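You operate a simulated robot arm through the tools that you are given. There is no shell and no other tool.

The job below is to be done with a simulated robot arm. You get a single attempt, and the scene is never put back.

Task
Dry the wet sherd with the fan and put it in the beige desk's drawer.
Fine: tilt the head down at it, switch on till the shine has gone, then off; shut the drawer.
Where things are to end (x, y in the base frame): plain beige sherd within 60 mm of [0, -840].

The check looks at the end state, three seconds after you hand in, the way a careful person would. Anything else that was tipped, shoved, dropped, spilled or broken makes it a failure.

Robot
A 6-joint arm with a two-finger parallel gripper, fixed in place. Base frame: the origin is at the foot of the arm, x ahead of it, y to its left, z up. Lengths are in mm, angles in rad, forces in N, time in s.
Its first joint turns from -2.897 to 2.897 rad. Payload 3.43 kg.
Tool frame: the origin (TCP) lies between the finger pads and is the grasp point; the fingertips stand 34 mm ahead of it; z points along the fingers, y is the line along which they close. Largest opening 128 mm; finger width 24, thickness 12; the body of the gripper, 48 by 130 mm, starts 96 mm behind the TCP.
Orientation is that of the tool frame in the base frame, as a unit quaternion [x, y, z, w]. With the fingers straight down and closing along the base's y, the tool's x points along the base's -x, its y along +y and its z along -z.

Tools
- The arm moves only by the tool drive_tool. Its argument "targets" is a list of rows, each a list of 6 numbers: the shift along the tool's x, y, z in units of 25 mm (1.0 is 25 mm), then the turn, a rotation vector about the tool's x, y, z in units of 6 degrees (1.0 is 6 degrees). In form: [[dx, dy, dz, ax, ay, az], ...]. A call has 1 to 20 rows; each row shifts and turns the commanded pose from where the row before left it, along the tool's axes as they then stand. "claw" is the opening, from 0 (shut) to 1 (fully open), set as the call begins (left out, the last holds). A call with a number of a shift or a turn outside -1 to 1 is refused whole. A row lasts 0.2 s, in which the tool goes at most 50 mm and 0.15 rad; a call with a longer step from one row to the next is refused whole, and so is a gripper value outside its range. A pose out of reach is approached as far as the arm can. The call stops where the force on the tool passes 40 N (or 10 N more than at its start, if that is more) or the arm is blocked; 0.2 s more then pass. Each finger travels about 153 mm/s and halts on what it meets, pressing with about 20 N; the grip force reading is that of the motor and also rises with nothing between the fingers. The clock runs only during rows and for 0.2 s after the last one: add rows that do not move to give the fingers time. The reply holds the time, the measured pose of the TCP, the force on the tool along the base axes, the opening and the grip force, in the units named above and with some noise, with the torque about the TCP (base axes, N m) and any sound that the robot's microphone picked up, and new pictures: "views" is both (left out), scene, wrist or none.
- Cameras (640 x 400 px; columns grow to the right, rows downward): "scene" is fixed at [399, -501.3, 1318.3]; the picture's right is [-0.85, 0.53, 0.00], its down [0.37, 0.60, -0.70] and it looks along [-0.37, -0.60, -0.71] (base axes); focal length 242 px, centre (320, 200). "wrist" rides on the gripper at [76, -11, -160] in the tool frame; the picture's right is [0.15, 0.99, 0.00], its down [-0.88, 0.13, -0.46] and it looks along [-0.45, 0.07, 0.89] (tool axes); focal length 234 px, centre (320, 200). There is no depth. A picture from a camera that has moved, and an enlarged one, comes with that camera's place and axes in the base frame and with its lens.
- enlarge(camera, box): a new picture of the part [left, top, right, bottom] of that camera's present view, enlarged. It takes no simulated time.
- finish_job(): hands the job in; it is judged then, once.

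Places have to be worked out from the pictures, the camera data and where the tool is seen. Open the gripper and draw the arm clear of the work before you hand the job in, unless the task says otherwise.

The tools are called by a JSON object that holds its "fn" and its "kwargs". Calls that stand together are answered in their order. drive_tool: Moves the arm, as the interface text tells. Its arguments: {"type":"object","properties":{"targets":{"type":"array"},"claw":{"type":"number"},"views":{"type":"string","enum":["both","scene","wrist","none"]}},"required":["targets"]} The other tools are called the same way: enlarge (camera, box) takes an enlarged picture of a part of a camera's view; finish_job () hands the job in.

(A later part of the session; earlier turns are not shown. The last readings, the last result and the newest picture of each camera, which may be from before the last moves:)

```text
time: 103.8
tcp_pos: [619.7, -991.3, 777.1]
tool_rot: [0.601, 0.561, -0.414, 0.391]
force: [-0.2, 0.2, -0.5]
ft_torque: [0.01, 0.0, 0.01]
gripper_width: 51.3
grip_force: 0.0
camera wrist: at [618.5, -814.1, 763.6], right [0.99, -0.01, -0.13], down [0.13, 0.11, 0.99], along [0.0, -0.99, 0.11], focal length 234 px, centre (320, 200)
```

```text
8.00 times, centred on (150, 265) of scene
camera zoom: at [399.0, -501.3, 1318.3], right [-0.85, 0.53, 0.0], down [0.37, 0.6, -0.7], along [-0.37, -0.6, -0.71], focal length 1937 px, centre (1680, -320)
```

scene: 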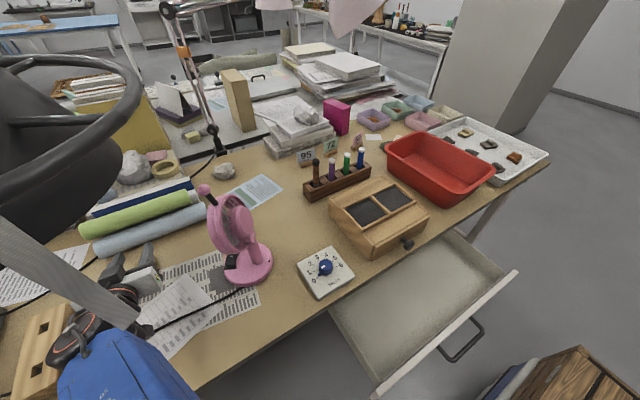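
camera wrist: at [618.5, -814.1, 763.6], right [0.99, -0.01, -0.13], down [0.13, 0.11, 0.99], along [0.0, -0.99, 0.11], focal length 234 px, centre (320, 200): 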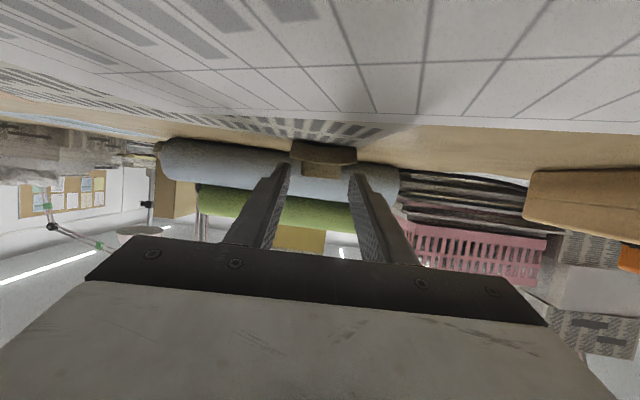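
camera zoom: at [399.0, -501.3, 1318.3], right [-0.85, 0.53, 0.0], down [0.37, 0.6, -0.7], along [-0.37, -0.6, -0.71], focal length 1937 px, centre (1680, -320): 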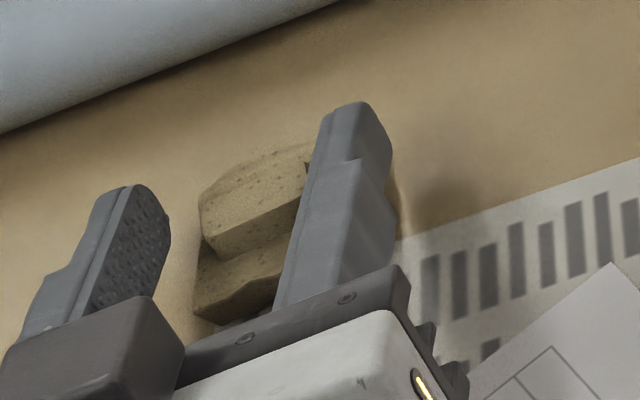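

The fingertips straddle the block well. I close on it.

{"fn": "drive_tool", "kwargs": {"targets": [[0, 0, 0, 0, 0, 0], [0, 0, 0, 0, 0, 0], [0, 0, 0, 0, 0, 0]], "claw": 0, "views": "none"}}

{"fn": "enlarge", "kwargs": {"camera": "wrist", "box": [250, 80, 390, 220]}}

{"fn": "enlarge", "kwargs": {"camera": "scene", "box": [120, 240, 180, 290]}}

```text
time: 104.6
tcp_pos: [620.6, -991.3, 777.0]
tool_rot: [0.601, 0.562, -0.412, 0.391]
force: [-0.6, -0.9, 0.4]
ft_torque: [-0.02, 0.02, 0.01]
gripper_width: 31.2
grip_force: 20.4
```

```text
2.86 times, centred on (320, 150) of wrist
camera zoom: at [618.5, -814.1, 763.7], right [0.99, -0.01, -0.13], down [0.13, 0.11, 0.99], along [0.0, -0.99, 0.11], focal length 669 px, centre (320, 343)
```

zoom: 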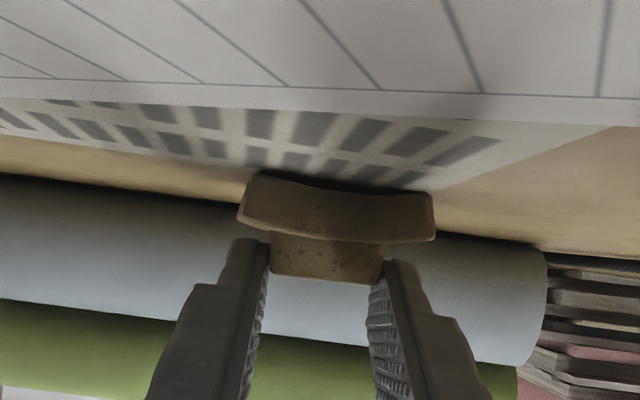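

```text
8.00 times, centred on (150, 265) of scene
camera zoom: at [399.0, -501.3, 1318.3], right [-0.85, 0.53, 0.0], down [0.37, 0.6, -0.7], along [-0.37, -0.6, -0.71], focal length 1937 px, centre (1680, -320)
```

zoom: 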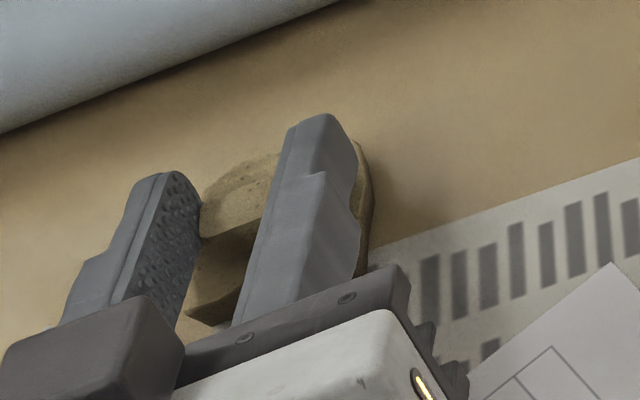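

Gripped at 31 mm on the block with no side force. I lift gently 10 mm and check that it holds.

{"fn": "drive_tool", "kwargs": {"targets": [[-0.1, 0, -0.035, 0, 0, 0], [-0.1, 0, -0.035, 0, 0, 0], [-0.19, 0, -0.07, 0, 0, 0], [0, 0, 0, 0, 0, 0]], "views": "none"}}

{"fn": "enlarge", "kwargs": {"camera": "wrist", "box": [250, 80, 390, 220]}}

```text
time: 105.6
tcp_pos: [619.1, -989.6, 788.1]
tool_rot: [0.601, 0.561, -0.413, 0.391]
force: [-0.2, -0.4, -0.4]
ft_torque: [0.02, -0.01, -0.03]
gripper_width: 31.3
grip_force: 19.6
```

```text
2.86 times, centred on (320, 150) of wrist
camera zoom: at [618.6, -813.4, 774.3], right [0.99, -0.01, -0.13], down [0.13, 0.11, 0.99], along [0.0, -0.99, 0.11], focal length 669 px, centre (320, 343)
```

zoom: 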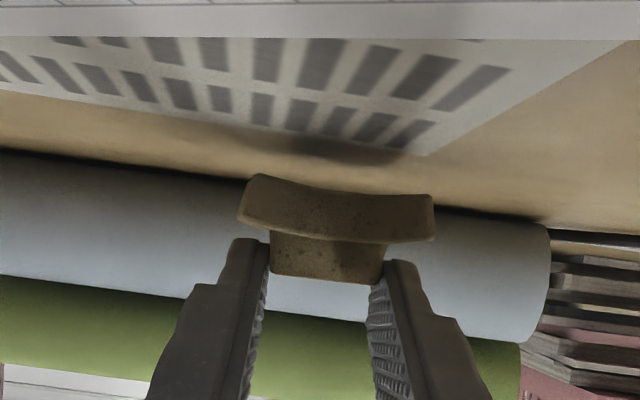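

The sherd is held firmly off the desk. I lift it higher, then carry it back toward the desk front, left of the fan.

{"fn": "drive_tool", "kwargs": {"targets": [[-0.5, 0, -0.19, 0, 0, 0], [-0.5, 0, -0.19, 0, 0, 0], [-0.5, 0, -0.19, 0, 0, 0], [-0.5, 0, -0.19, 0, 0, 0], [0.337, -0.061, -0.896, 0, 0, 0], [0.337, -0.061, -0.896, 0, 0, 0], [0.337, -0.061, -0.896, 0, 0, 0], [0.337, -0.061, -0.896, 0, 0, 0], [0.337, -0.061, -0.896, 0, 0, 0], [0.337, -0.061, -0.896, 0, 0, 0], [0.337, -0.061, -0.896, 0, 0, 0], [0.337, -0.061, -0.896, 0, 0, 0], [0.337, -0.061, -0.896, 0, 0, 0], [0.337, -0.061, -0.896, 0, 0, 0], [0.337, -0.061, -0.896, 0, 0, 0], [0.337, -0.061, -0.896, 0, 0, 0]], "views": "both"}}

```text
time: 109.0
tcp_pos: [620.3, -703.7, 843.3]
tool_rot: [0.601, 0.562, -0.413, 0.391]
force: [-0.1, 0.3, -1.1]
ft_torque: [0.0, 0.0, -0.04]
gripper_width: 31.4
grip_force: 20.4
camera wrist: at [618.6, -527.0, 829.4], right [0.99, -0.01, -0.13], down [0.13, 0.11, 0.99], along [0.0, -0.99, 0.11], focal length 234 px, centre (320, 200)
```

scene: 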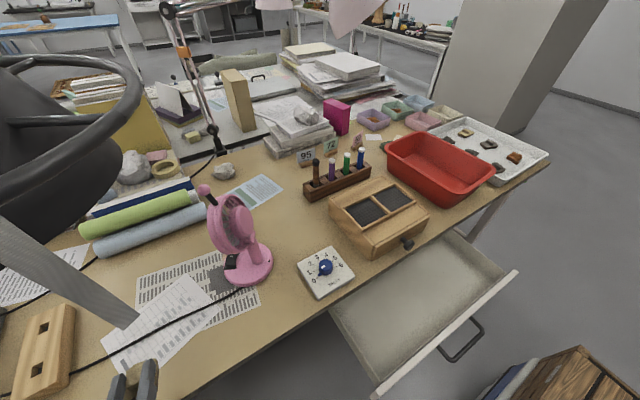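
wrist: 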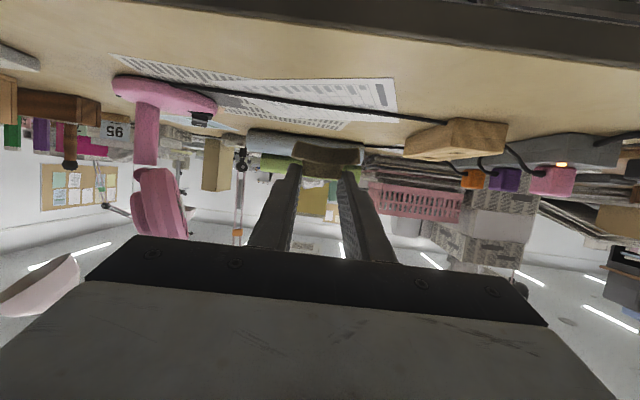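

Still held. I move to about (500, -560, 843), clear of everything, and swing the tool to point along -x, so I can set the sherd down level from the drawer's left side.

{"fn": "drive_tool", "kwargs": {"targets": [[0.261, -0.734, -0.707, 0, 0, 0], [0.261, -0.734, -0.707, 0, 0, 0], [0.261, -0.734, -0.707, 0, 0, 0], [0.261, -0.734, -0.707, 0, 0, 0], [0.261, -0.734, -0.707, 0, 0, 0], [0.261, -0.734, -0.707, 0, 0, 0], [0.261, -0.734, -0.707, 0, 0, 0]], "views": "none"}}

{"fn": "drive_tool", "kwargs": {"targets": [[0, 0, 0, 0.935, 0, 0.352], [0, 0, 0, 0.935, 0, 0.352], [0, 0, 0, 0.935, 0, 0.352], [0, 0, 0, 0.935, 0, 0.352], [0, 0, 0, 0.935, 0, 0.352], [0, 0, 0, 0.935, 0, 0.352], [0, 0, 0, 0.935, 0, 0.352], [0, 0, 0, 0.935, 0, 0.352], [0, 0, 0, 0.935, 0, 0.352], [0, 0, 0, 0.935, 0, 0.352], [0, 0, 0, 0.935, 0, 0.352], [0, 0, 0, 0.935, 0, 0.352], [0, 0, 0, 0.935, 0, 0.352], [0, 0, 0, 0.935, 0, 0.352]], "views": "both"}}

```text
time: 110.6
tcp_pos: [496.6, -562.6, 844.4]
tool_rot: [0.601, 0.563, -0.412, 0.39]
force: [1.1, -0.6, -1.2]
ft_torque: [0.0, -0.01, -0.01]
gripper_width: 31.2
grip_force: 20.3
```

```text
time: 113.6
tcp_pos: [498.3, -561.7, 843.7]
tool_rot: [0.824, 0.019, -0.566, 0.013]
force: [0.4, 0.1, -1.4]
ft_torque: [0.04, -0.03, 0.0]
gripper_width: 31.1
grip_force: 20.1
camera wrist: at [673.5, -544.1, 830.0], right [0.09, -0.99, -0.14], down [0.12, -0.13, 0.99], along [-0.99, -0.11, 0.1], focal length 234 px, centre (320, 200)
```

scene: 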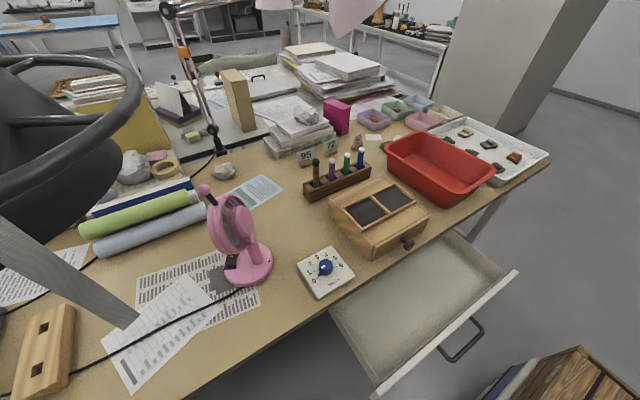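
wrist: 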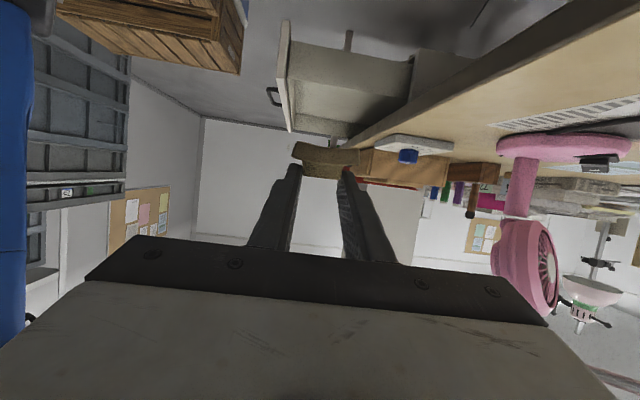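

The sherd hangs level and the tool points along -x. I carry it over the open drawer to about (25, -604, 770), high above its rim.

{"fn": "drive_tool", "kwargs": {"targets": [[-0.2, 0.04, 0.937, 0, 0, 0], [-0.2, 0.04, 0.937, 0, 0, 0], [-0.2, 0.04, 0.937, 0, 0, 0], [-0.2, 0.04, 0.937, 0, 0, 0], [-0.2, 0.04, 0.937, 0, 0, 0], [-0.2, 0.04, 0.937, 0, 0, 0], [-0.2, 0.04, 0.937, 0, 0, 0], [-0.2, 0.04, 0.937, 0, 0, 0], [-0.2, 0.04, 0.937, 0, 0, 0], [-0.2, 0.04, 0.937, 0, 0, 0], [-0.2, 0.04, 0.937, 0, 0, 0], [-0.2, 0.04, 0.937, 0, 0, 0], [-0.2, 0.04, 0.937, 0, 0, 0], [-0.2, 0.04, 0.937, 0, 0, 0], [-0.2, 0.04, 0.937, 0, 0, 0], [-0.2, 0.04, 0.937, 0, 0, 0], [-0.2, 0.04, 0.937, 0, 0, 0], [-0.2, 0.04, 0.937, 0, 0, 0], [-0.2, 0.04, 0.937, 0, 0, 0], [-0.2, 0.04, 0.937, 0, 0, 0]], "views": "both"}}

{"fn": "enlarge", "kwargs": {"camera": "scene", "box": [310, 220, 530, 400]}}

```text
time: 117.8
tcp_pos: [25.3, -604.1, 769.3]
tool_rot: [0.824, 0.019, -0.566, 0.012]
force: [-0.6, 0.5, -1.1]
ft_torque: [0.01, 0.02, 0.02]
gripper_width: 31.4
grip_force: 19.8
camera wrist: at [201.0, -585.1, 755.9], right [0.1, -0.99, -0.14], down [0.12, -0.13, 0.99], along [-0.99, -0.11, 0.1], focal length 234 px, centre (320, 200)
```

scene: 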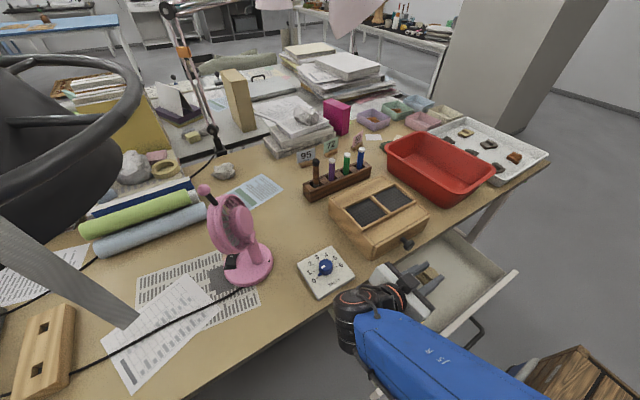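
wrist: 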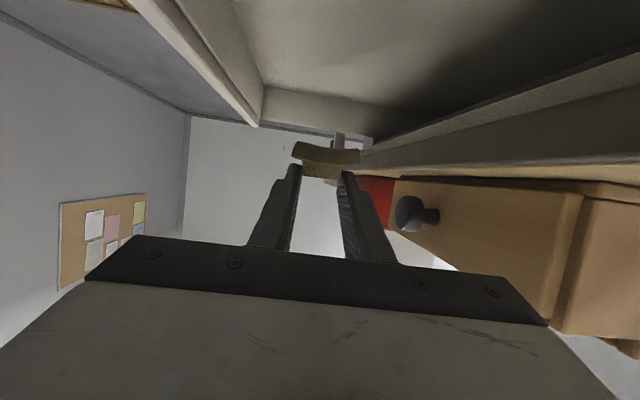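

```text
2.22 times, centred on (420, 310) of scene
camera zoom: at [399.0, -501.3, 1318.3], right [-0.85, 0.53, 0.0], down [0.37, 0.6, -0.7], along [-0.37, -0.6, -0.71], focal length 538 px, centre (98, -44)
```

zoom: 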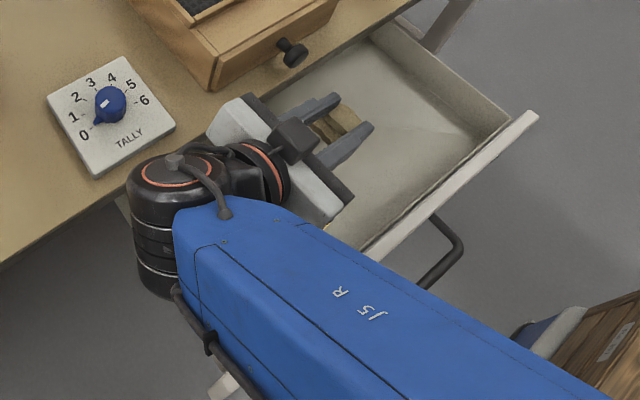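

The sherd is over the drawer. Before lowering I check the big wrist joint's clearance to the drawer's left wall.

{"fn": "enlarge", "kwargs": {"camera": "scene", "box": [320, 260, 480, 380]}}

{"fn": "enlarge", "kwargs": {"camera": "wrist", "box": [200, 0, 440, 200]}}

{"fn": "enlarge", "kwargs": {"camera": "wrist", "box": [0, 0, 640, 2]}}

```text
3.33 times, centred on (400, 320) of scene
camera zoom: at [399.0, -501.3, 1318.3], right [-0.85, 0.53, 0.0], down [0.37, 0.6, -0.7], along [-0.37, -0.6, -0.71], focal length 807 px, centre (53, -200)
```

zoom: 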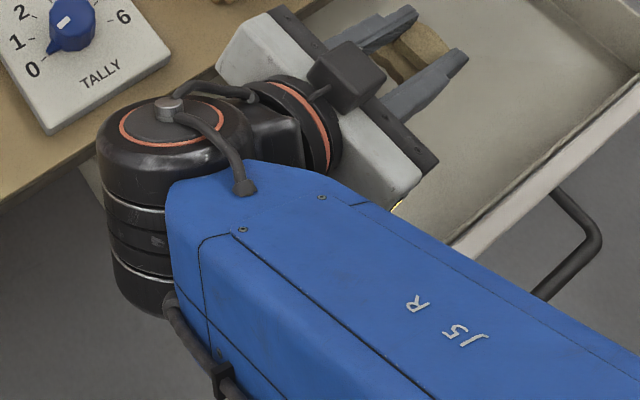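

```text
2.00 times, centred on (320, 100) of wrist
camera zoom: at [201.0, -585.1, 755.9], right [0.1, -0.99, -0.14], down [0.12, -0.13, 0.99], along [-0.99, -0.11, 0.1], focal length 468 px, centre (320, 400)
```

zoom: 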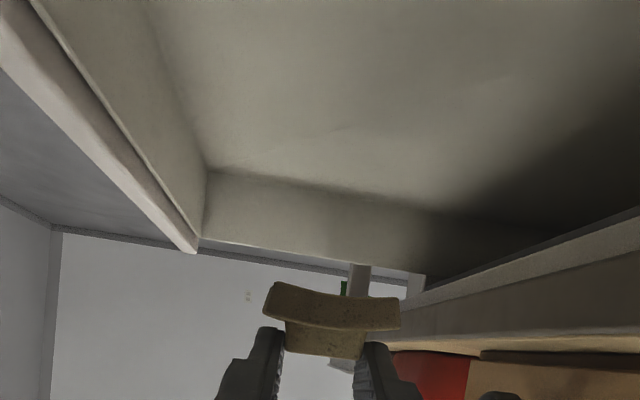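

```text
1.00 times, centred on (320, 1) of wrist (not enlarged: the box is as wide or as high as the picture)
camera zoom: at [201.0, -585.1, 755.9], right [0.1, -0.99, -0.14], down [0.12, -0.13, 0.99], along [-0.99, -0.11, 0.1], focal length 234 px, centre (320, 399)
```

zoom: 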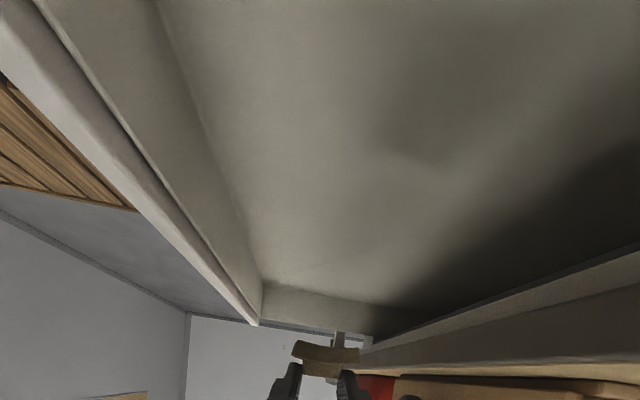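

The wrist joint would come very close to the drawer's left wall with the tool this flat, so I pitch the tool 12° steeper (the sherd tips by 12°, fine for a few-millimetre set-down) and lower most of the way.

{"fn": "drive_tool", "kwargs": {"targets": [[0, 0, 0, 0, 1, 0], [0, 0, 0, 0, 1, 0], [0.671, 0, 0.436, 0, 0, 0], [0.671, 0, 0.436, 0, 0, 0], [0.671, 0, 0.436, 0, 0, 0], [0.671, 0, 0.436, 0, 0, 0]], "views": "both"}}

{"fn": "enlarge", "kwargs": {"camera": "wrist", "box": [200, 60, 440, 220]}}

{"fn": "enlarge", "kwargs": {"camera": "scene", "box": [320, 240, 480, 360]}}

```text
time: 119.2
tcp_pos: [26.3, -604.4, 688.4]
tool_rot: [0.879, 0.019, -0.477, 0.01]
force: [0.7, -0.3, 0.3]
ft_torque: [0.02, 0.02, 0.01]
gripper_width: 31.1
grip_force: 19.3
camera wrist: at [201.1, -584.8, 711.7], right [0.12, -0.98, -0.12], down [-0.09, -0.14, 0.99], along [-0.99, -0.11, -0.11], focal length 234 px, centre (320, 200)
```

scene: 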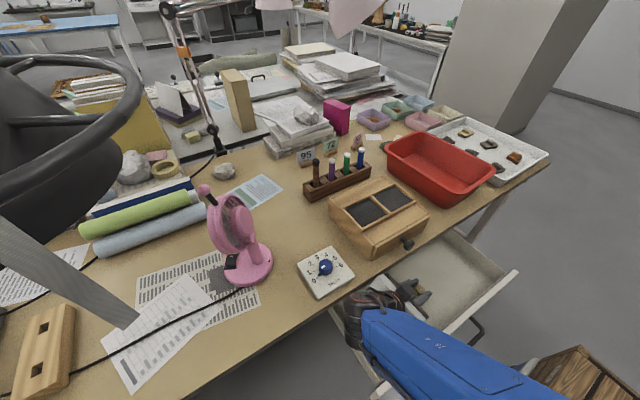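
wrist: 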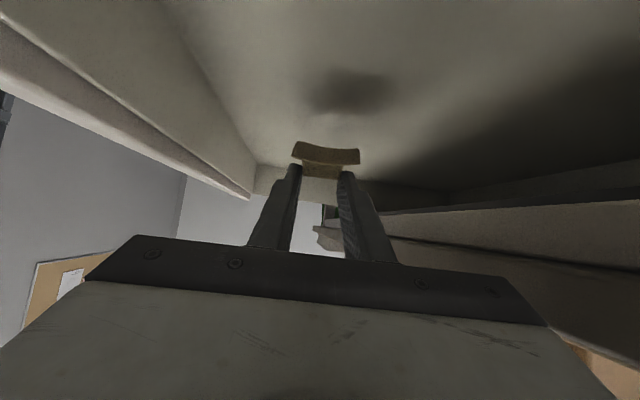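

```text
2.50 times, centred on (320, 140) of wrist
camera zoom: at [201.1, -584.8, 711.7], right [0.12, -0.98, -0.12], down [-0.09, -0.14, 0.99], along [-0.99, -0.11, -0.11], focal length 585 px, centre (320, 350)
```

zoom: 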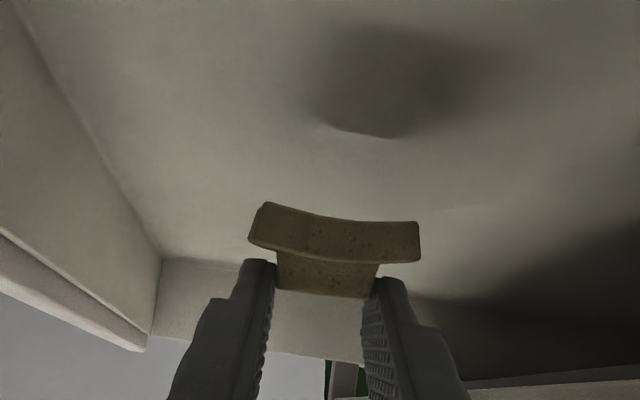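

```text
3.33 times, centred on (400, 300) of scene
camera zoom: at [399.0, -501.3, 1318.3], right [-0.85, 0.53, 0.0], down [0.37, 0.6, -0.7], along [-0.37, -0.6, -0.71], focal length 807 px, centre (53, -133)
```

zoom: 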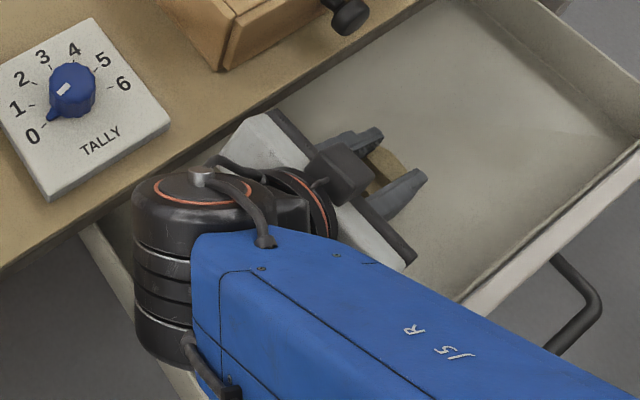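

Clear so far; the sherd is above the drawer floor with its shadow below. I keep lowering in small steps until the floor is felt.

{"fn": "drive_tool", "kwargs": {"targets": [[0.335, 0, 0.218, 0, 0, 0], [0.335, 0, 0.218, 0, 0, 0], [0.168, 0, 0.109, 0, 0, 0], [0.168, 0, 0.109, 0, 0, 0]], "views": "none"}}

{"fn": "enlarge", "kwargs": {"camera": "wrist", "box": [200, 60, 440, 220]}}

{"fn": "enlarge", "kwargs": {"camera": "scene", "box": [320, 240, 480, 360]}}

```text
time: 120.2
tcp_pos: [27.7, -604.0, 659.1]
tool_rot: [0.878, 0.02, -0.477, 0.01]
force: [0.2, 0.6, -0.7]
ft_torque: [0.01, 0.03, 0.0]
gripper_width: 31.3
grip_force: 20.3
```

```text
2.50 times, centred on (320, 140) of wrist
camera zoom: at [201.2, -584.6, 681.8], right [0.12, -0.98, -0.12], down [-0.09, -0.14, 0.99], along [-0.99, -0.11, -0.11], focal length 585 px, centre (320, 350)
```

zoom: 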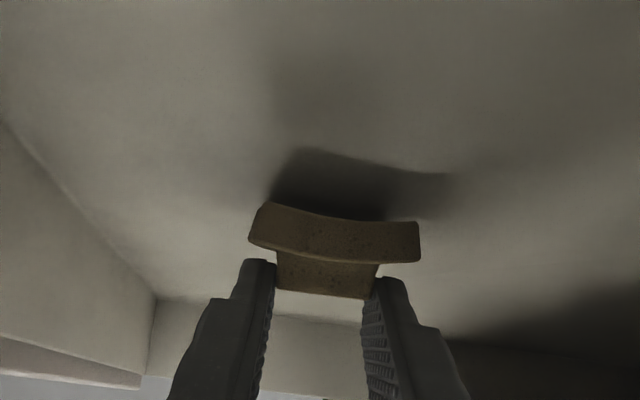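

```text
3.33 times, centred on (400, 300) of scene
camera zoom: at [399.0, -501.3, 1318.3], right [-0.85, 0.53, 0.0], down [0.37, 0.6, -0.7], along [-0.37, -0.6, -0.71], focal length 807 px, centre (53, -133)
```

zoom: 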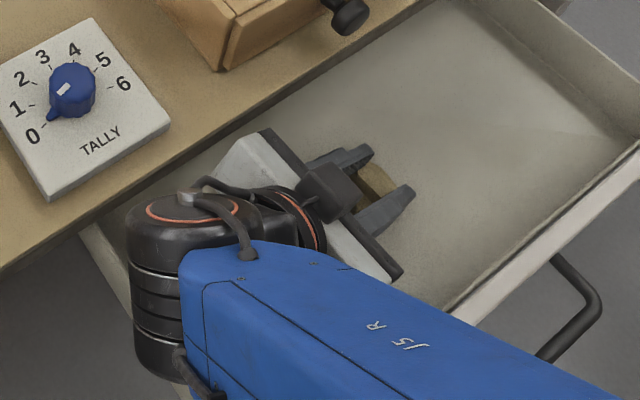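

Close to the floor now (the shadow is just below). I continue in finer steps.

{"fn": "drive_tool", "kwargs": {"targets": [[0.168, 0, 0.109, 0, 0, 0], [0.1, 0, 0.065, 0, 0, 0], [0.1, 0, 0.065, 0, 0, 0], [0, 0, 0, 0, 0, 0]], "views": "none"}}

{"fn": "enlarge", "kwargs": {"camera": "wrist", "box": [200, 60, 440, 220]}}

```text
time: 120.8
tcp_pos: [27.6, -604.3, 654.6]
tool_rot: [0.877, 0.018, -0.479, 0.012]
force: [1.5, -0.3, 11.2]
ft_torque: [0.03, 0.3, 0.03]
gripper_width: 31.5
grip_force: 20.1
stopped in row 3: the force on the tool passed its limit at 46 N (the readings are from after the stop); the commanded pose is now the measured one
```

```text
2.50 times, centred on (320, 140) of wrist
camera zoom: at [201.3, -585.9, 677.5], right [0.12, -0.99, -0.12], down [-0.09, -0.13, 0.99], along [-0.99, -0.11, -0.1], focal length 585 px, centre (320, 350)
```

zoom: 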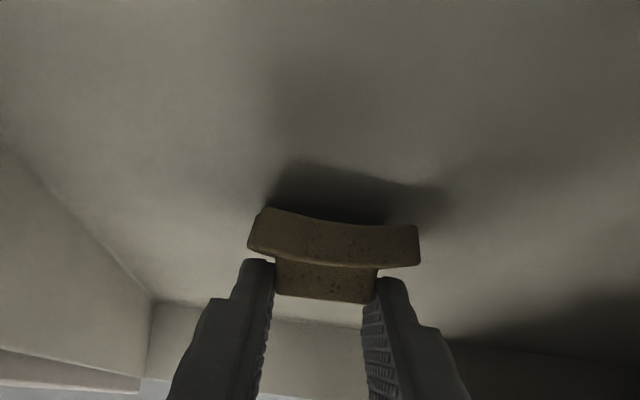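

The sherd's leading edge is resting on the drawer floor. I open the fingers to let it settle flat.

{"fn": "drive_tool", "kwargs": {"targets": [[0, 0, 0, 0, 0, 0], [0, 0, 0, 0, 0, 0], [0, 0, 0, 0, 0, 0]], "claw": 0.45, "views": "none"}}

{"fn": "enlarge", "kwargs": {"camera": "wrist", "box": [200, 60, 440, 220]}}

{"fn": "enlarge", "kwargs": {"camera": "scene", "box": [320, 240, 480, 360]}}

```text
time: 121.6
tcp_pos: [27.3, -604.1, 652.4]
tool_rot: [0.878, 0.018, -0.478, 0.011]
force: [0.2, -0.4, -1.1]
ft_torque: [0.04, 0.01, 0.02]
gripper_width: 57.4
grip_force: 0.1
```

```text
2.50 times, centred on (320, 140) of wrist
camera zoom: at [201.2, -585.8, 676.8], right [0.12, -0.99, -0.12], down [-0.09, -0.13, 0.99], along [-0.99, -0.11, -0.1], focal length 585 px, centre (320, 350)
```

zoom: 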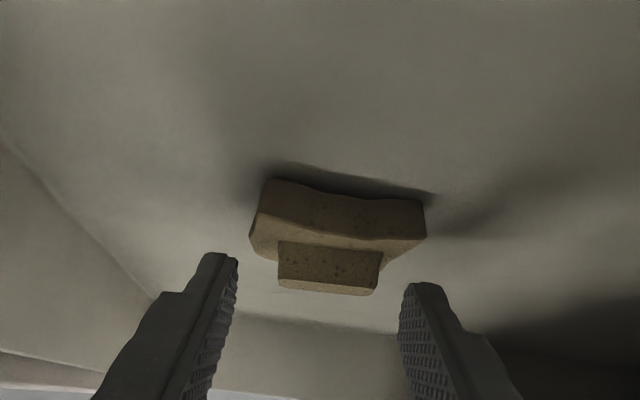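

```text
3.33 times, centred on (400, 300) of scene
camera zoom: at [399.0, -501.3, 1318.3], right [-0.85, 0.53, 0.0], down [0.37, 0.6, -0.7], along [-0.37, -0.6, -0.71], focal length 807 px, centre (53, -133)
```

zoom: 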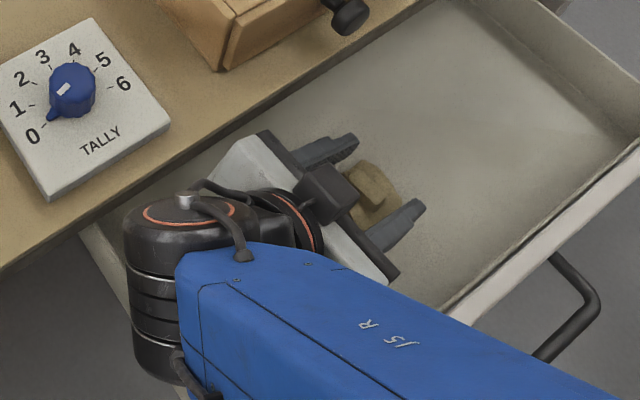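

The sherd lies flat on the drawer floor. I rise straight up and check its position.

{"fn": "drive_tool", "kwargs": {"targets": [[-0.42, 0, -0.27, 0, 0, 0], [-0.84, 0, -0.545, 0, 0, 0], [-0.84, 0, -0.545, 0, 0, 0], [-0.84, 0, -0.545, 0, 0, 0], [-0.84, 0, -0.545, 0, 0, 0], [-0.84, 0, -0.545, 0, 0, 0], [0, 0, -0.9, 0, 0, 0], [0, 0, -0.9, 0, 0, 0], [0, 0, -0.9, 0, 0, 0], [0, 0, -0.9, 0, 0, 0]], "views": "both"}}

{"fn": "enlarge", "kwargs": {"camera": "scene", "box": [310, 220, 530, 400]}}

```text
time: 123.8
tcp_pos: [104.0, -601.9, 840.2]
tool_rot: [0.878, 0.018, -0.478, 0.011]
force: [0.2, 1.1, -0.1]
ft_torque: [-0.02, 0.01, 0.01]
gripper_width: 57.4
grip_force: 0.0
camera wrist: at [277.5, -582.9, 863.0], right [0.12, -0.99, -0.12], down [-0.09, -0.13, 0.99], along [-0.99, -0.11, -0.1], focal length 234 px, centre (320, 200)
```

scene: 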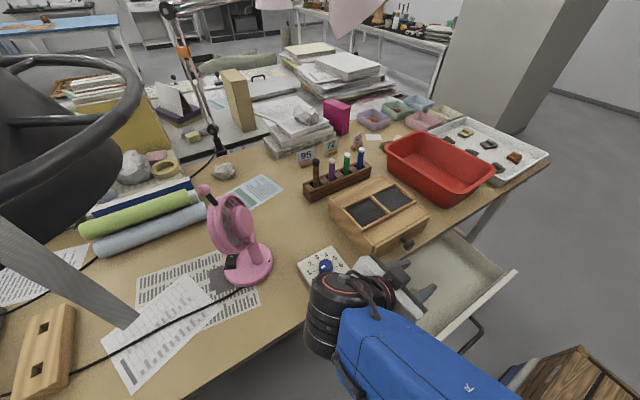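
wrist: 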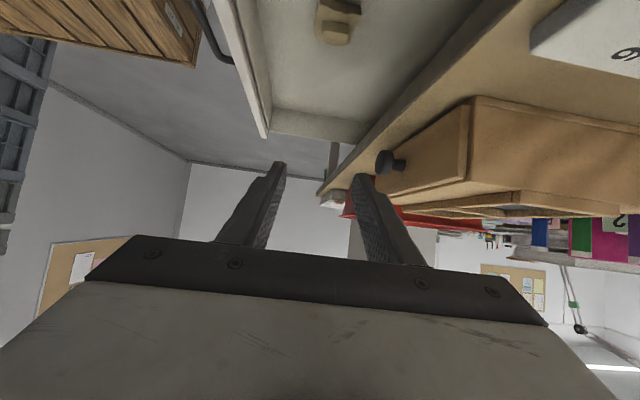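

```text
2.22 times, centred on (420, 310) of scene
camera zoom: at [399.0, -501.3, 1318.3], right [-0.85, 0.53, 0.0], down [0.37, 0.6, -0.7], along [-0.37, -0.6, -0.71], focal length 538 px, centre (98, -44)
```

zoom: 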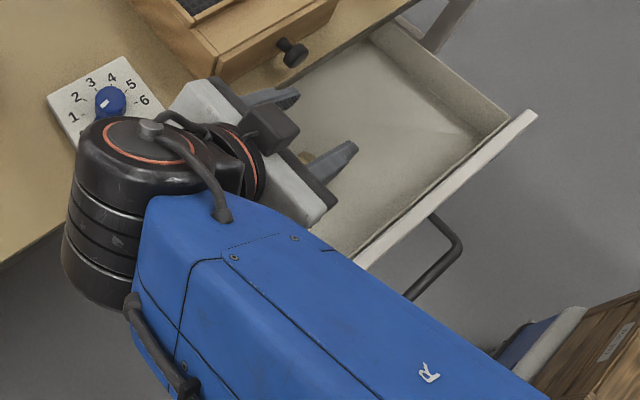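

The sherd sits around (5, -604) in the drawer. Now to shut it: I back away from the desk and reorient the tool to the same handle-gripping pose used for opening.

{"fn": "drive_tool", "kwargs": {"targets": [[0, -1, 0, 0, 0, 0], [0, -1, 0, 0, 0, 0], [0, -1, 0, 0, 0, 0], [0, -1, 0, 0, 0, 0], [0, 0, 0, -0.839, 0, -0.545], [0, 0, 0, -0.839, 0, -0.545], [0, 0, 0, -0.839, 0, -0.545], [0, 0, 0, -0.839, 0, -0.545], [0, 0, 0, -0.839, 0, -0.545], [0, 0, 0, -0.839, 0, -0.545], [0, 0, 0, -0.839, 0, -0.545], [0, 0, 0, -0.839, 0, -0.545], [0, 0, 0, -0.839, 0, -0.545], [0, 0, 0, -0.839, 0, -0.545], [0, 0, 0, -0.839, 0, -0.545], [0, 0, 0, -0.839, 0, -0.545], [0, 0, 0, -0.839, 0, -0.545], [0, 0, 0, -0.839, 0, -0.545], [0, 0, 0, -0.48, 0, -0.31]], "claw": 0.25, "views": "both"}}

{"fn": "enlarge", "kwargs": {"camera": "scene", "box": [310, 220, 530, 400]}}

```text
time: 127.8
tcp_pos: [98.6, -498.2, 834.3]
tool_rot: [0.651, 0.599, -0.343, 0.317]
force: [-0.7, -0.2, 1.5]
ft_torque: [-0.01, -0.01, 0.01]
gripper_width: 32.2
grip_force: 0.0
out of reach, approached as far as the arm can: row 16
camera wrist: at [101.1, -323.2, 862.1], right [0.99, 0.0, -0.12], down [0.12, -0.13, 0.98], along [-0.01, -0.99, -0.13], focal length 234 px, centre (320, 200)
```

scene: 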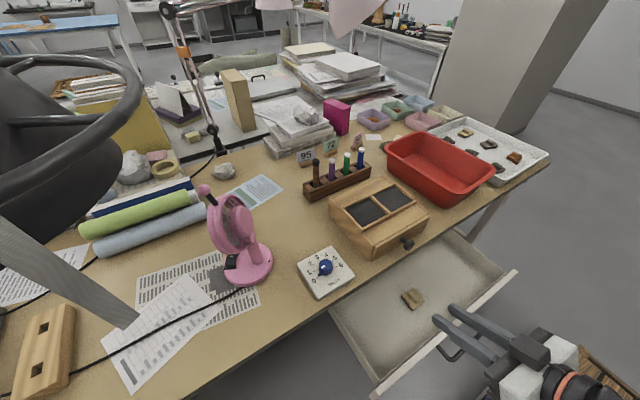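
wrist: 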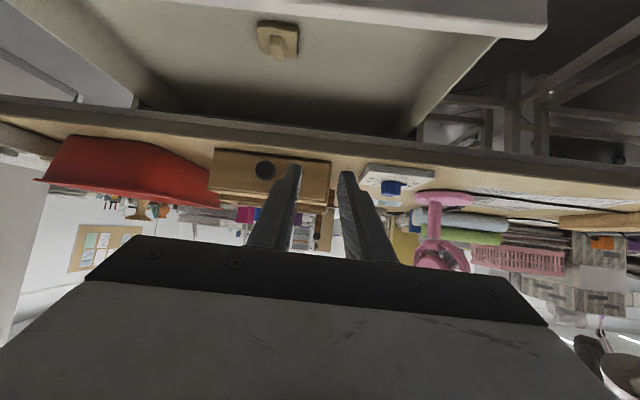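

```text
2.22 times, centred on (420, 310) of scene
camera zoom: at [399.0, -501.3, 1318.3], right [-0.85, 0.53, 0.0], down [0.37, 0.6, -0.7], along [-0.37, -0.6, -0.71], focal length 538 px, centre (98, -44)
```

zoom: 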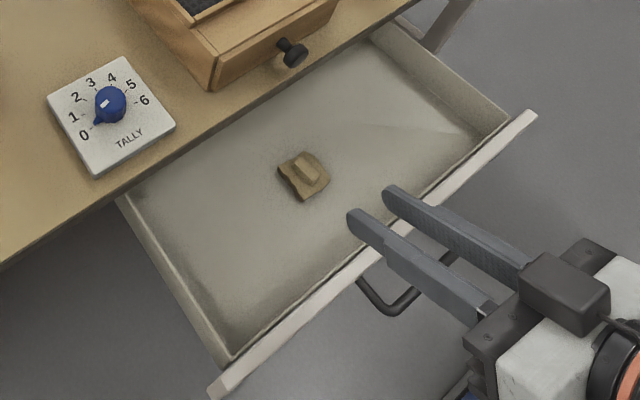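

The sherd is at about (16, -609), which will end near (16, -832) when shut. I steepen the tool, straighten its heading and roll it 90° for the handle.

{"fn": "drive_tool", "kwargs": {"targets": [[0, 0, 0, 0, 0.9, 0], [0, 0, 0, 0, 0.9, 0], [0, 0, 0, 0, 0.9, 0], [0, 0, 0, 0, 0.9, 0], [0, 0, 0, 0, 0.9, 0], [0, 0, 0, -0.38, 0, -0.66], [0, 0, 0, 0, 0, 0]], "views": "none"}}

{"fn": "drive_tool", "kwargs": {"targets": [[0, 0, 0, 0, 0, 1], [0, 0, 0, 0, 0, 1], [0, 0, 0, 0, 0, 1], [0, 0, 0, 0, 0, 1], [0, 0, 0, 0, 0, 1], [0, 0, 0, 0, 0, 1], [0, 0, 0, 0, 0, 1], [0, 0, 0, 0, 0, 1], [0, 0, 0, 0, 0, 1], [0, 0, 0, 0, 0, 1], [0, 0, 0, 0, 0, 1], [0, 0, 0, 0, 0, 1], [0, 0, 0, 0, 0, 1], [0, 0, 0, 0, 0, 1], [0, 0, 0, 0, 0, 1]], "views": "both"}}

```text
time: 129.4
tcp_pos: [99.2, -499.2, 834.5]
tool_rot: [0.687, 0.683, -0.174, 0.174]
force: [-0.5, -0.2, -0.4]
ft_torque: [-0.02, 0.02, 0.01]
gripper_width: 31.9
grip_force: 0.1
```

```text
time: 132.6
tcp_pos: [98.8, -498.8, 833.5]
tool_rot: [0.969, -0.003, 0.002, 0.247]
force: [-0.2, 0.6, 0.5]
ft_torque: [-0.01, 0.02, 0.02]
gripper_width: 32.0
grip_force: 0.0
camera wrist: at [173.9, -412.0, 969.2], right [0.14, -0.87, 0.47], down [-0.88, 0.11, 0.46], along [-0.45, -0.48, -0.75], focal length 234 px, centre (320, 200)
```

scene: 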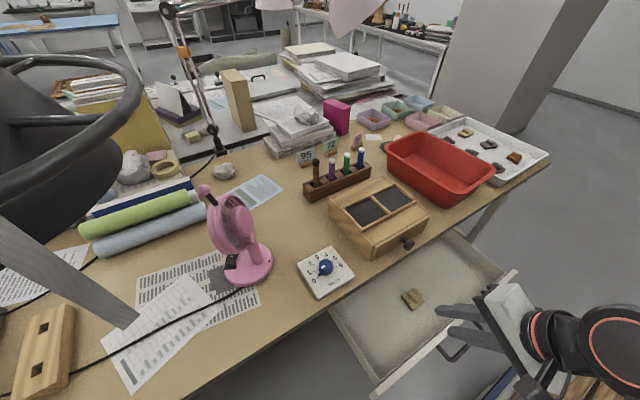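
wrist: 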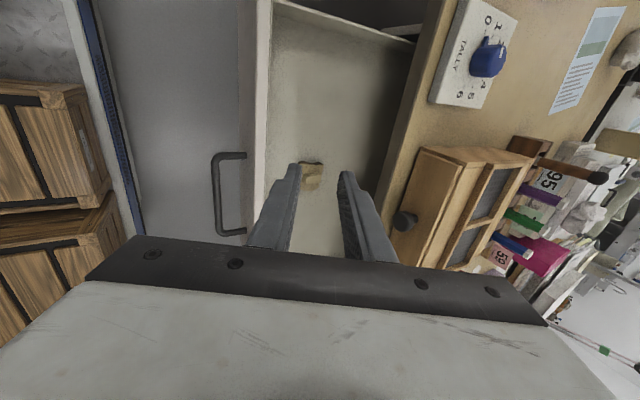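

The tool is in the handle-gripping pose. I return to the point above the handle where I let go of it.

{"fn": "drive_tool", "kwargs": {"targets": [[-0.87, -0.922, 0.203, 0, 0, 0], [-0.87, -0.922, 0.203, 0, 0, 0], [-0.87, -0.922, 0.203, 0, 0, 0], [-0.87, -0.922, 0.203, 0, 0, 0], [-0.87, -0.922, 0.203, 0, 0, 0], [0, 0, 0, 0, 0, 0]], "views": "both"}}

{"fn": "enlarge", "kwargs": {"camera": "scene", "box": [400, 260, 560, 380]}}

```text
time: 134.0
tcp_pos: [-9.6, -406.7, 755.3]
tool_rot: [0.969, -0.002, 0.001, 0.246]
force: [0.1, -0.2, -0.3]
ft_torque: [0.03, -0.02, -0.04]
gripper_width: 32.2
grip_force: 0.1
camera wrist: at [64.9, -321.1, 891.0], right [0.14, -0.87, 0.47], down [-0.88, 0.11, 0.46], along [-0.45, -0.48, -0.75], focal length 234 px, centre (320, 200)
```

scene: 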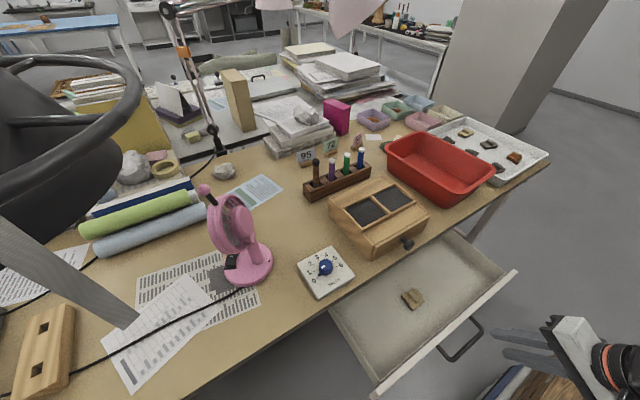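
wrist: 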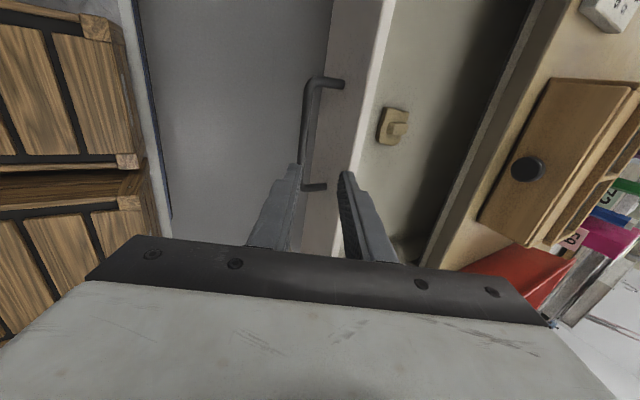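

```text
3.33 times, centred on (480, 320) of scene
camera zoom: at [399.0, -501.3, 1318.3], right [-0.85, 0.53, 0.0], down [0.37, 0.6, -0.7], along [-0.37, -0.6, -0.71], focal length 807 px, centre (-213, -200)
```

zoom: 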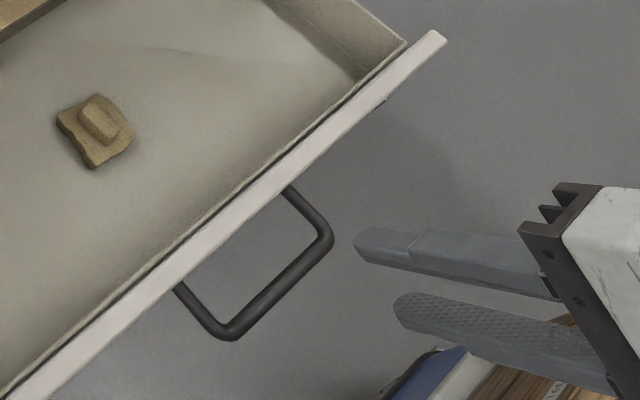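

The view matches the one just after releasing the handle. I retrace that path down so the bar goes back between the fingers.

{"fn": "drive_tool", "kwargs": {"targets": [[0, -0.295, 0.9, 0, 0, 0], [0, -0.295, 0.9, 0, 0, 0], [0, -0.295, 0.9, 0, 0, 0], [0, 0, 0.76, 0, 0, 0], [0, 0, 0.76, 0, 0, 0]], "views": "both"}}

{"fn": "enlarge", "kwargs": {"camera": "scene", "box": [400, 260, 560, 380]}}

```text
time: 135.2
tcp_pos: [-10.0, -438.8, 652.0]
tool_rot: [0.969, -0.002, 0.002, 0.248]
force: [-0.3, 0.9, 0.0]
ft_torque: [0.0, 0.06, -0.03]
gripper_width: 31.9
grip_force: 0.1
camera wrist: at [65.5, -353.0, 787.9], right [0.14, -0.87, 0.47], down [-0.88, 0.11, 0.46], along [-0.45, -0.48, -0.75], focal length 234 px, centre (320, 200)
```

scene: 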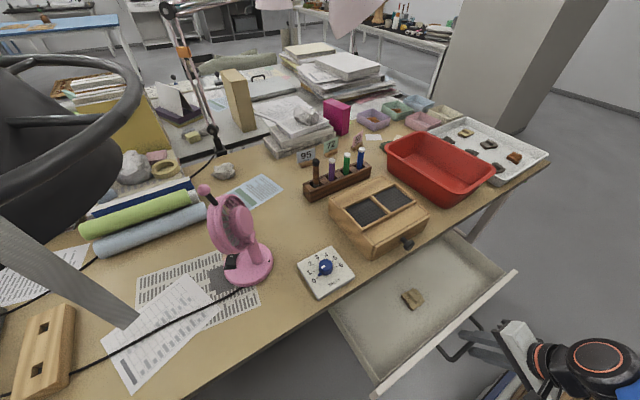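
wrist: 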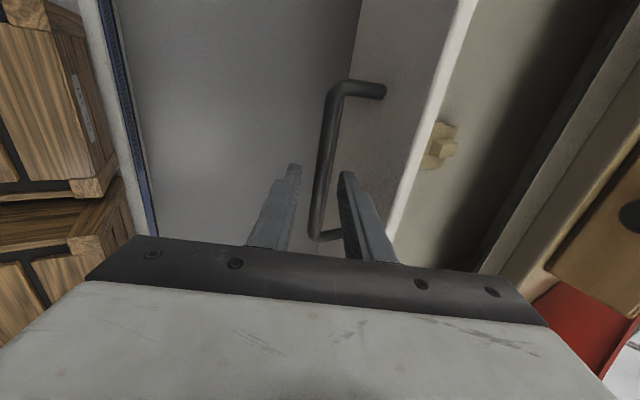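

```text
3.33 times, centred on (480, 320) of scene
camera zoom: at [399.0, -501.3, 1318.3], right [-0.85, 0.53, 0.0], down [0.37, 0.6, -0.7], along [-0.37, -0.6, -0.71], focal length 807 px, centre (-213, -200)
```

zoom: 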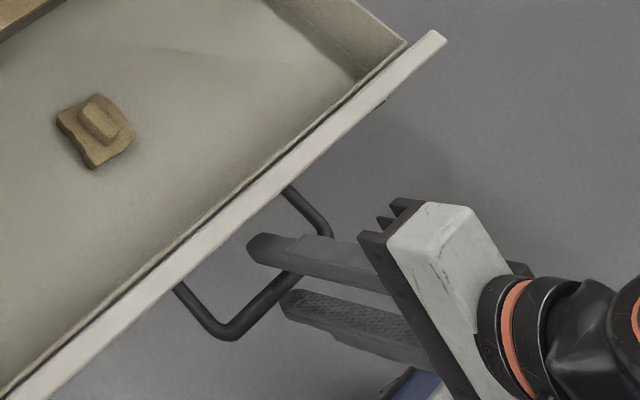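

The bar is between the fingers. I close on it and push the drawer in gently.

{"fn": "drive_tool", "kwargs": {"targets": [[0, 0, 0, 0, 0, 0], [0, 0, 0, 0, 0, 0]], "claw": 0, "views": "none"}}

{"fn": "drive_tool", "kwargs": {"targets": [[0, 0.14, 0.077, 0, 0, 0], [0, 0.28, 0.153, 0, 0, 0], [0, 0.42, 0.23, 0, 0, 0], [0, 0.42, 0.23, 0, 0, 0], [0, 0.42, 0.23, 0, 0, 0], [0, 0.42, 0.23, 0, 0, 0], [0, 0.42, 0.23, 0, 0, 0], [0, 0.28, 0.153, 0, 0, 0]], "views": "scene"}}

```text
time: 135.8
tcp_pos: [-9.3, -438.5, 652.5]
tool_rot: [0.969, -0.002, 0.002, 0.247]
force: [0.1, -1.4, -6.3]
ft_torque: [0.04, 0.72, 0.12]
gripper_width: 10.9
grip_force: 45.0
```

```text
time: 137.6
tcp_pos: [-9.5, -520.3, 652.1]
tool_rot: [0.969, -0.002, 0.001, 0.248]
force: [-4.6, -1.2, 18.1]
ft_torque: [-0.16, -0.6, 0.72]
gripper_width: 10.5
grip_force: 44.2
```

scene: 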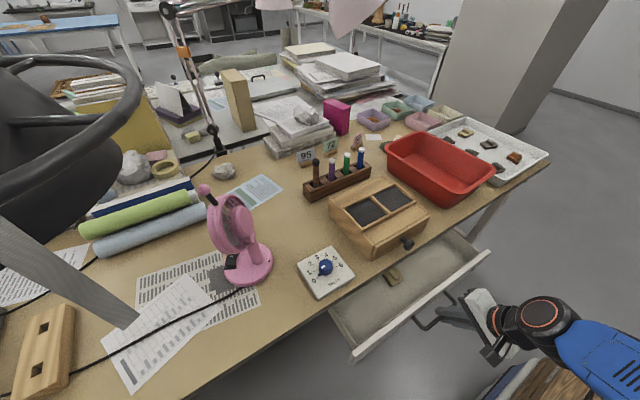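

The drawer is sliding in with the sherd riding along. I push another 80 mm.

{"fn": "drive_tool", "kwargs": {"targets": [[0, 0.16, 0.042, 0, 0, 0], [0, 0.28, 0.153, 0, 0, 0], [0, 0.42, 0.23, 0, 0, 0], [0, 0.42, 0.23, 0, 0, 0], [0, 0.42, 0.23, 0, 0, 0], [0, 0.42, 0.23, 0, 0, 0], [0, 0.42, 0.23, 0, 0, 0], [0, 0.14, 0.077, 0, 0, 0]], "views": "scene"}}

```text
time: 139.4
tcp_pos: [-8.7, -595.7, 651.5]
tool_rot: [0.969, -0.002, 0.001, 0.247]
force: [-6.8, 1.5, -23.0]
ft_torque: [0.17, 0.65, 0.13]
gripper_width: 10.6
grip_force: 44.6
```

scene: 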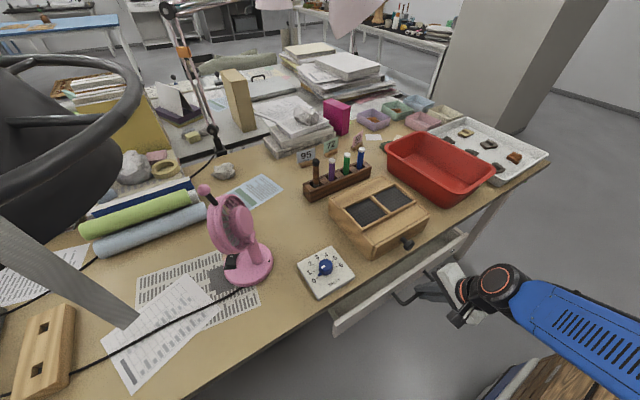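

About 66 mm remain. As before, I loosen to 26 mm, pivot the tool 30° flatter around the bar to stay clear of the desk edge, and grip again.

{"fn": "drive_tool", "kwargs": {"targets": [[0, 0, 0, 0, 0, 0], [0, 0, 0, 0, 0, 0], [0, -0.073, 0.004, -1, 0, 0], [0, -0.073, 0.004, -1, 0, 0], [0, -0.073, 0.004, -1, 0, 0], [0, -0.073, 0.004, -1, 0, 0], [0, -0.073, 0.004, -1, 0, 0]], "claw": 0.2, "views": "none"}}

{"fn": "drive_tool", "kwargs": {"targets": [[0, 0, 0, 0, 0, 0], [0, 0, 0, 0, 0, 0]], "claw": 0, "views": "both"}}

{"fn": "enlarge", "kwargs": {"camera": "scene", "box": [320, 210, 480, 330]}}

```text
time: 141.0
tcp_pos: [-9.2, -590.3, 647.7]
tool_rot: [0.871, -0.002, 0.0, 0.491]
force: [0.8, 0.0, 0.4]
ft_torque: [-0.04, 0.02, -0.01]
gripper_width: 25.5
grip_force: 0.0
```

```text
time: 141.6
tcp_pos: [-9.1, -588.7, 646.5]
tool_rot: [0.872, -0.002, 0.001, 0.489]
force: [-1.8, 0.9, -10.1]
ft_torque: [0.1, 0.71, -0.26]
gripper_width: 11.1
grip_force: 44.6
camera wrist: at [65.7, -446.9, 720.8], right [0.14, -0.52, 0.84], down [-0.88, 0.32, 0.35], along [-0.45, -0.79, -0.41], focal length 234 px, centre (320, 200)
```

scene: 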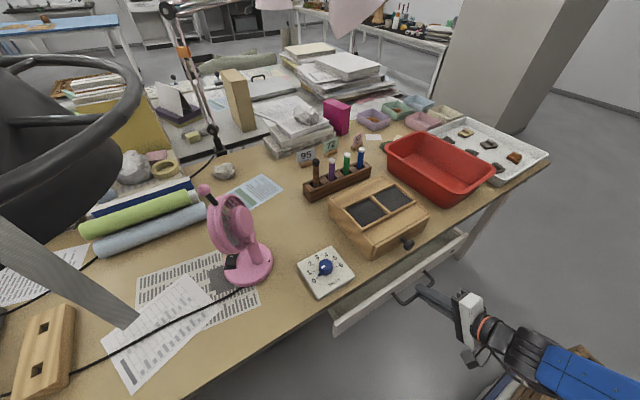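
wrist: 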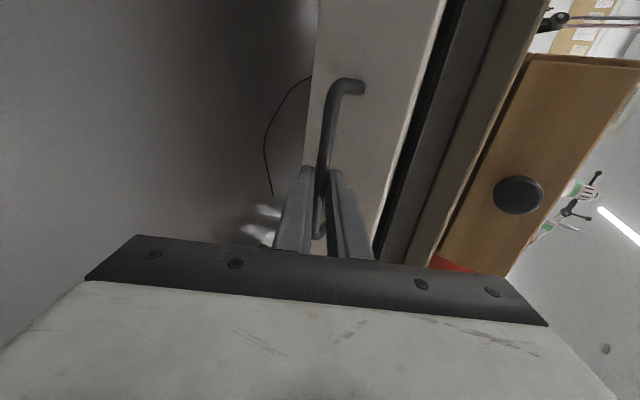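

```text
3.33 times, centred on (400, 270) of scene
camera zoom: at [399.0, -501.3, 1318.3], right [-0.85, 0.53, 0.0], down [0.37, 0.6, -0.7], along [-0.37, -0.6, -0.71], focal length 807 px, centre (53, -33)
```

zoom: 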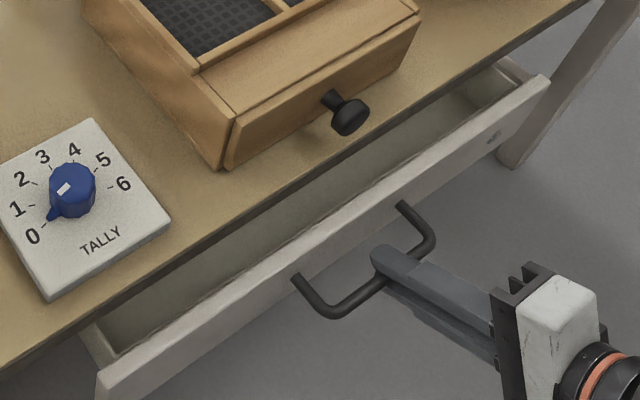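

Gripped again with good clearance. I push the last ~63 mm, slowing near the end.

{"fn": "drive_tool", "kwargs": {"targets": [[0, 0.104, 0.17, 0, 0, 0], [0, 0.208, 0.341, 0, 0, 0], [0, 0.25, 0.41, 0, 0, 0], [0, 0.25, 0.41, 0, 0, 0], [0, 0.208, 0.341, 0, 0, 0], [0, 0.104, 0.17, 0, 0, 0]], "views": "scene"}}

{"fn": "enlarge", "kwargs": {"camera": "scene", "box": [320, 210, 480, 330]}}

```text
time: 143.0
tcp_pos: [-9.9, -642.2, 646.8]
tool_rot: [0.873, -0.003, 0.001, 0.489]
force: [-15.8, -1.1, -21.0]
ft_torque: [0.32, 0.37, 0.34]
gripper_width: 10.8
grip_force: 44.4
```

scene: 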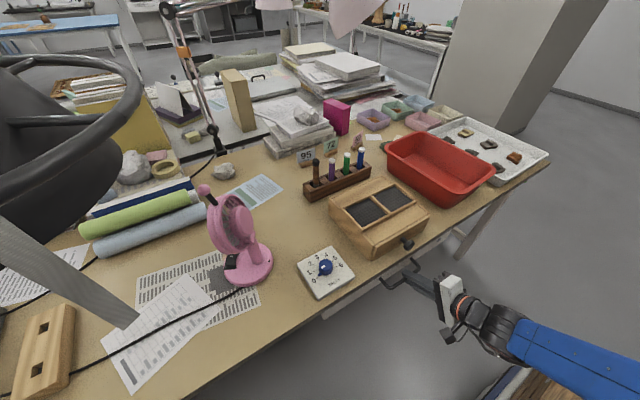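

```text
3.33 times, centred on (400, 270) of scene
camera zoom: at [399.0, -501.3, 1318.3], right [-0.85, 0.53, 0.0], down [0.37, 0.6, -0.7], along [-0.37, -0.6, -0.71], focal length 807 px, centre (53, -33)
```

zoom: 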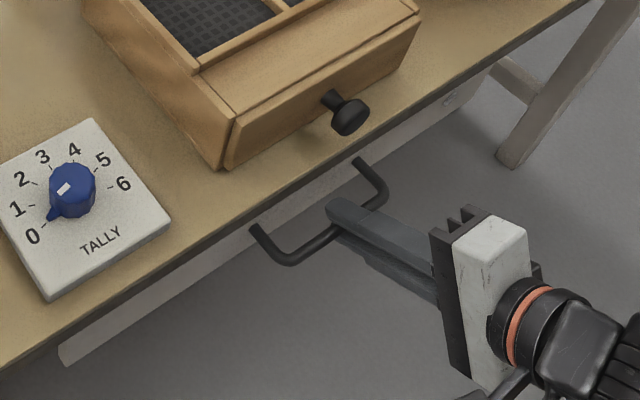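

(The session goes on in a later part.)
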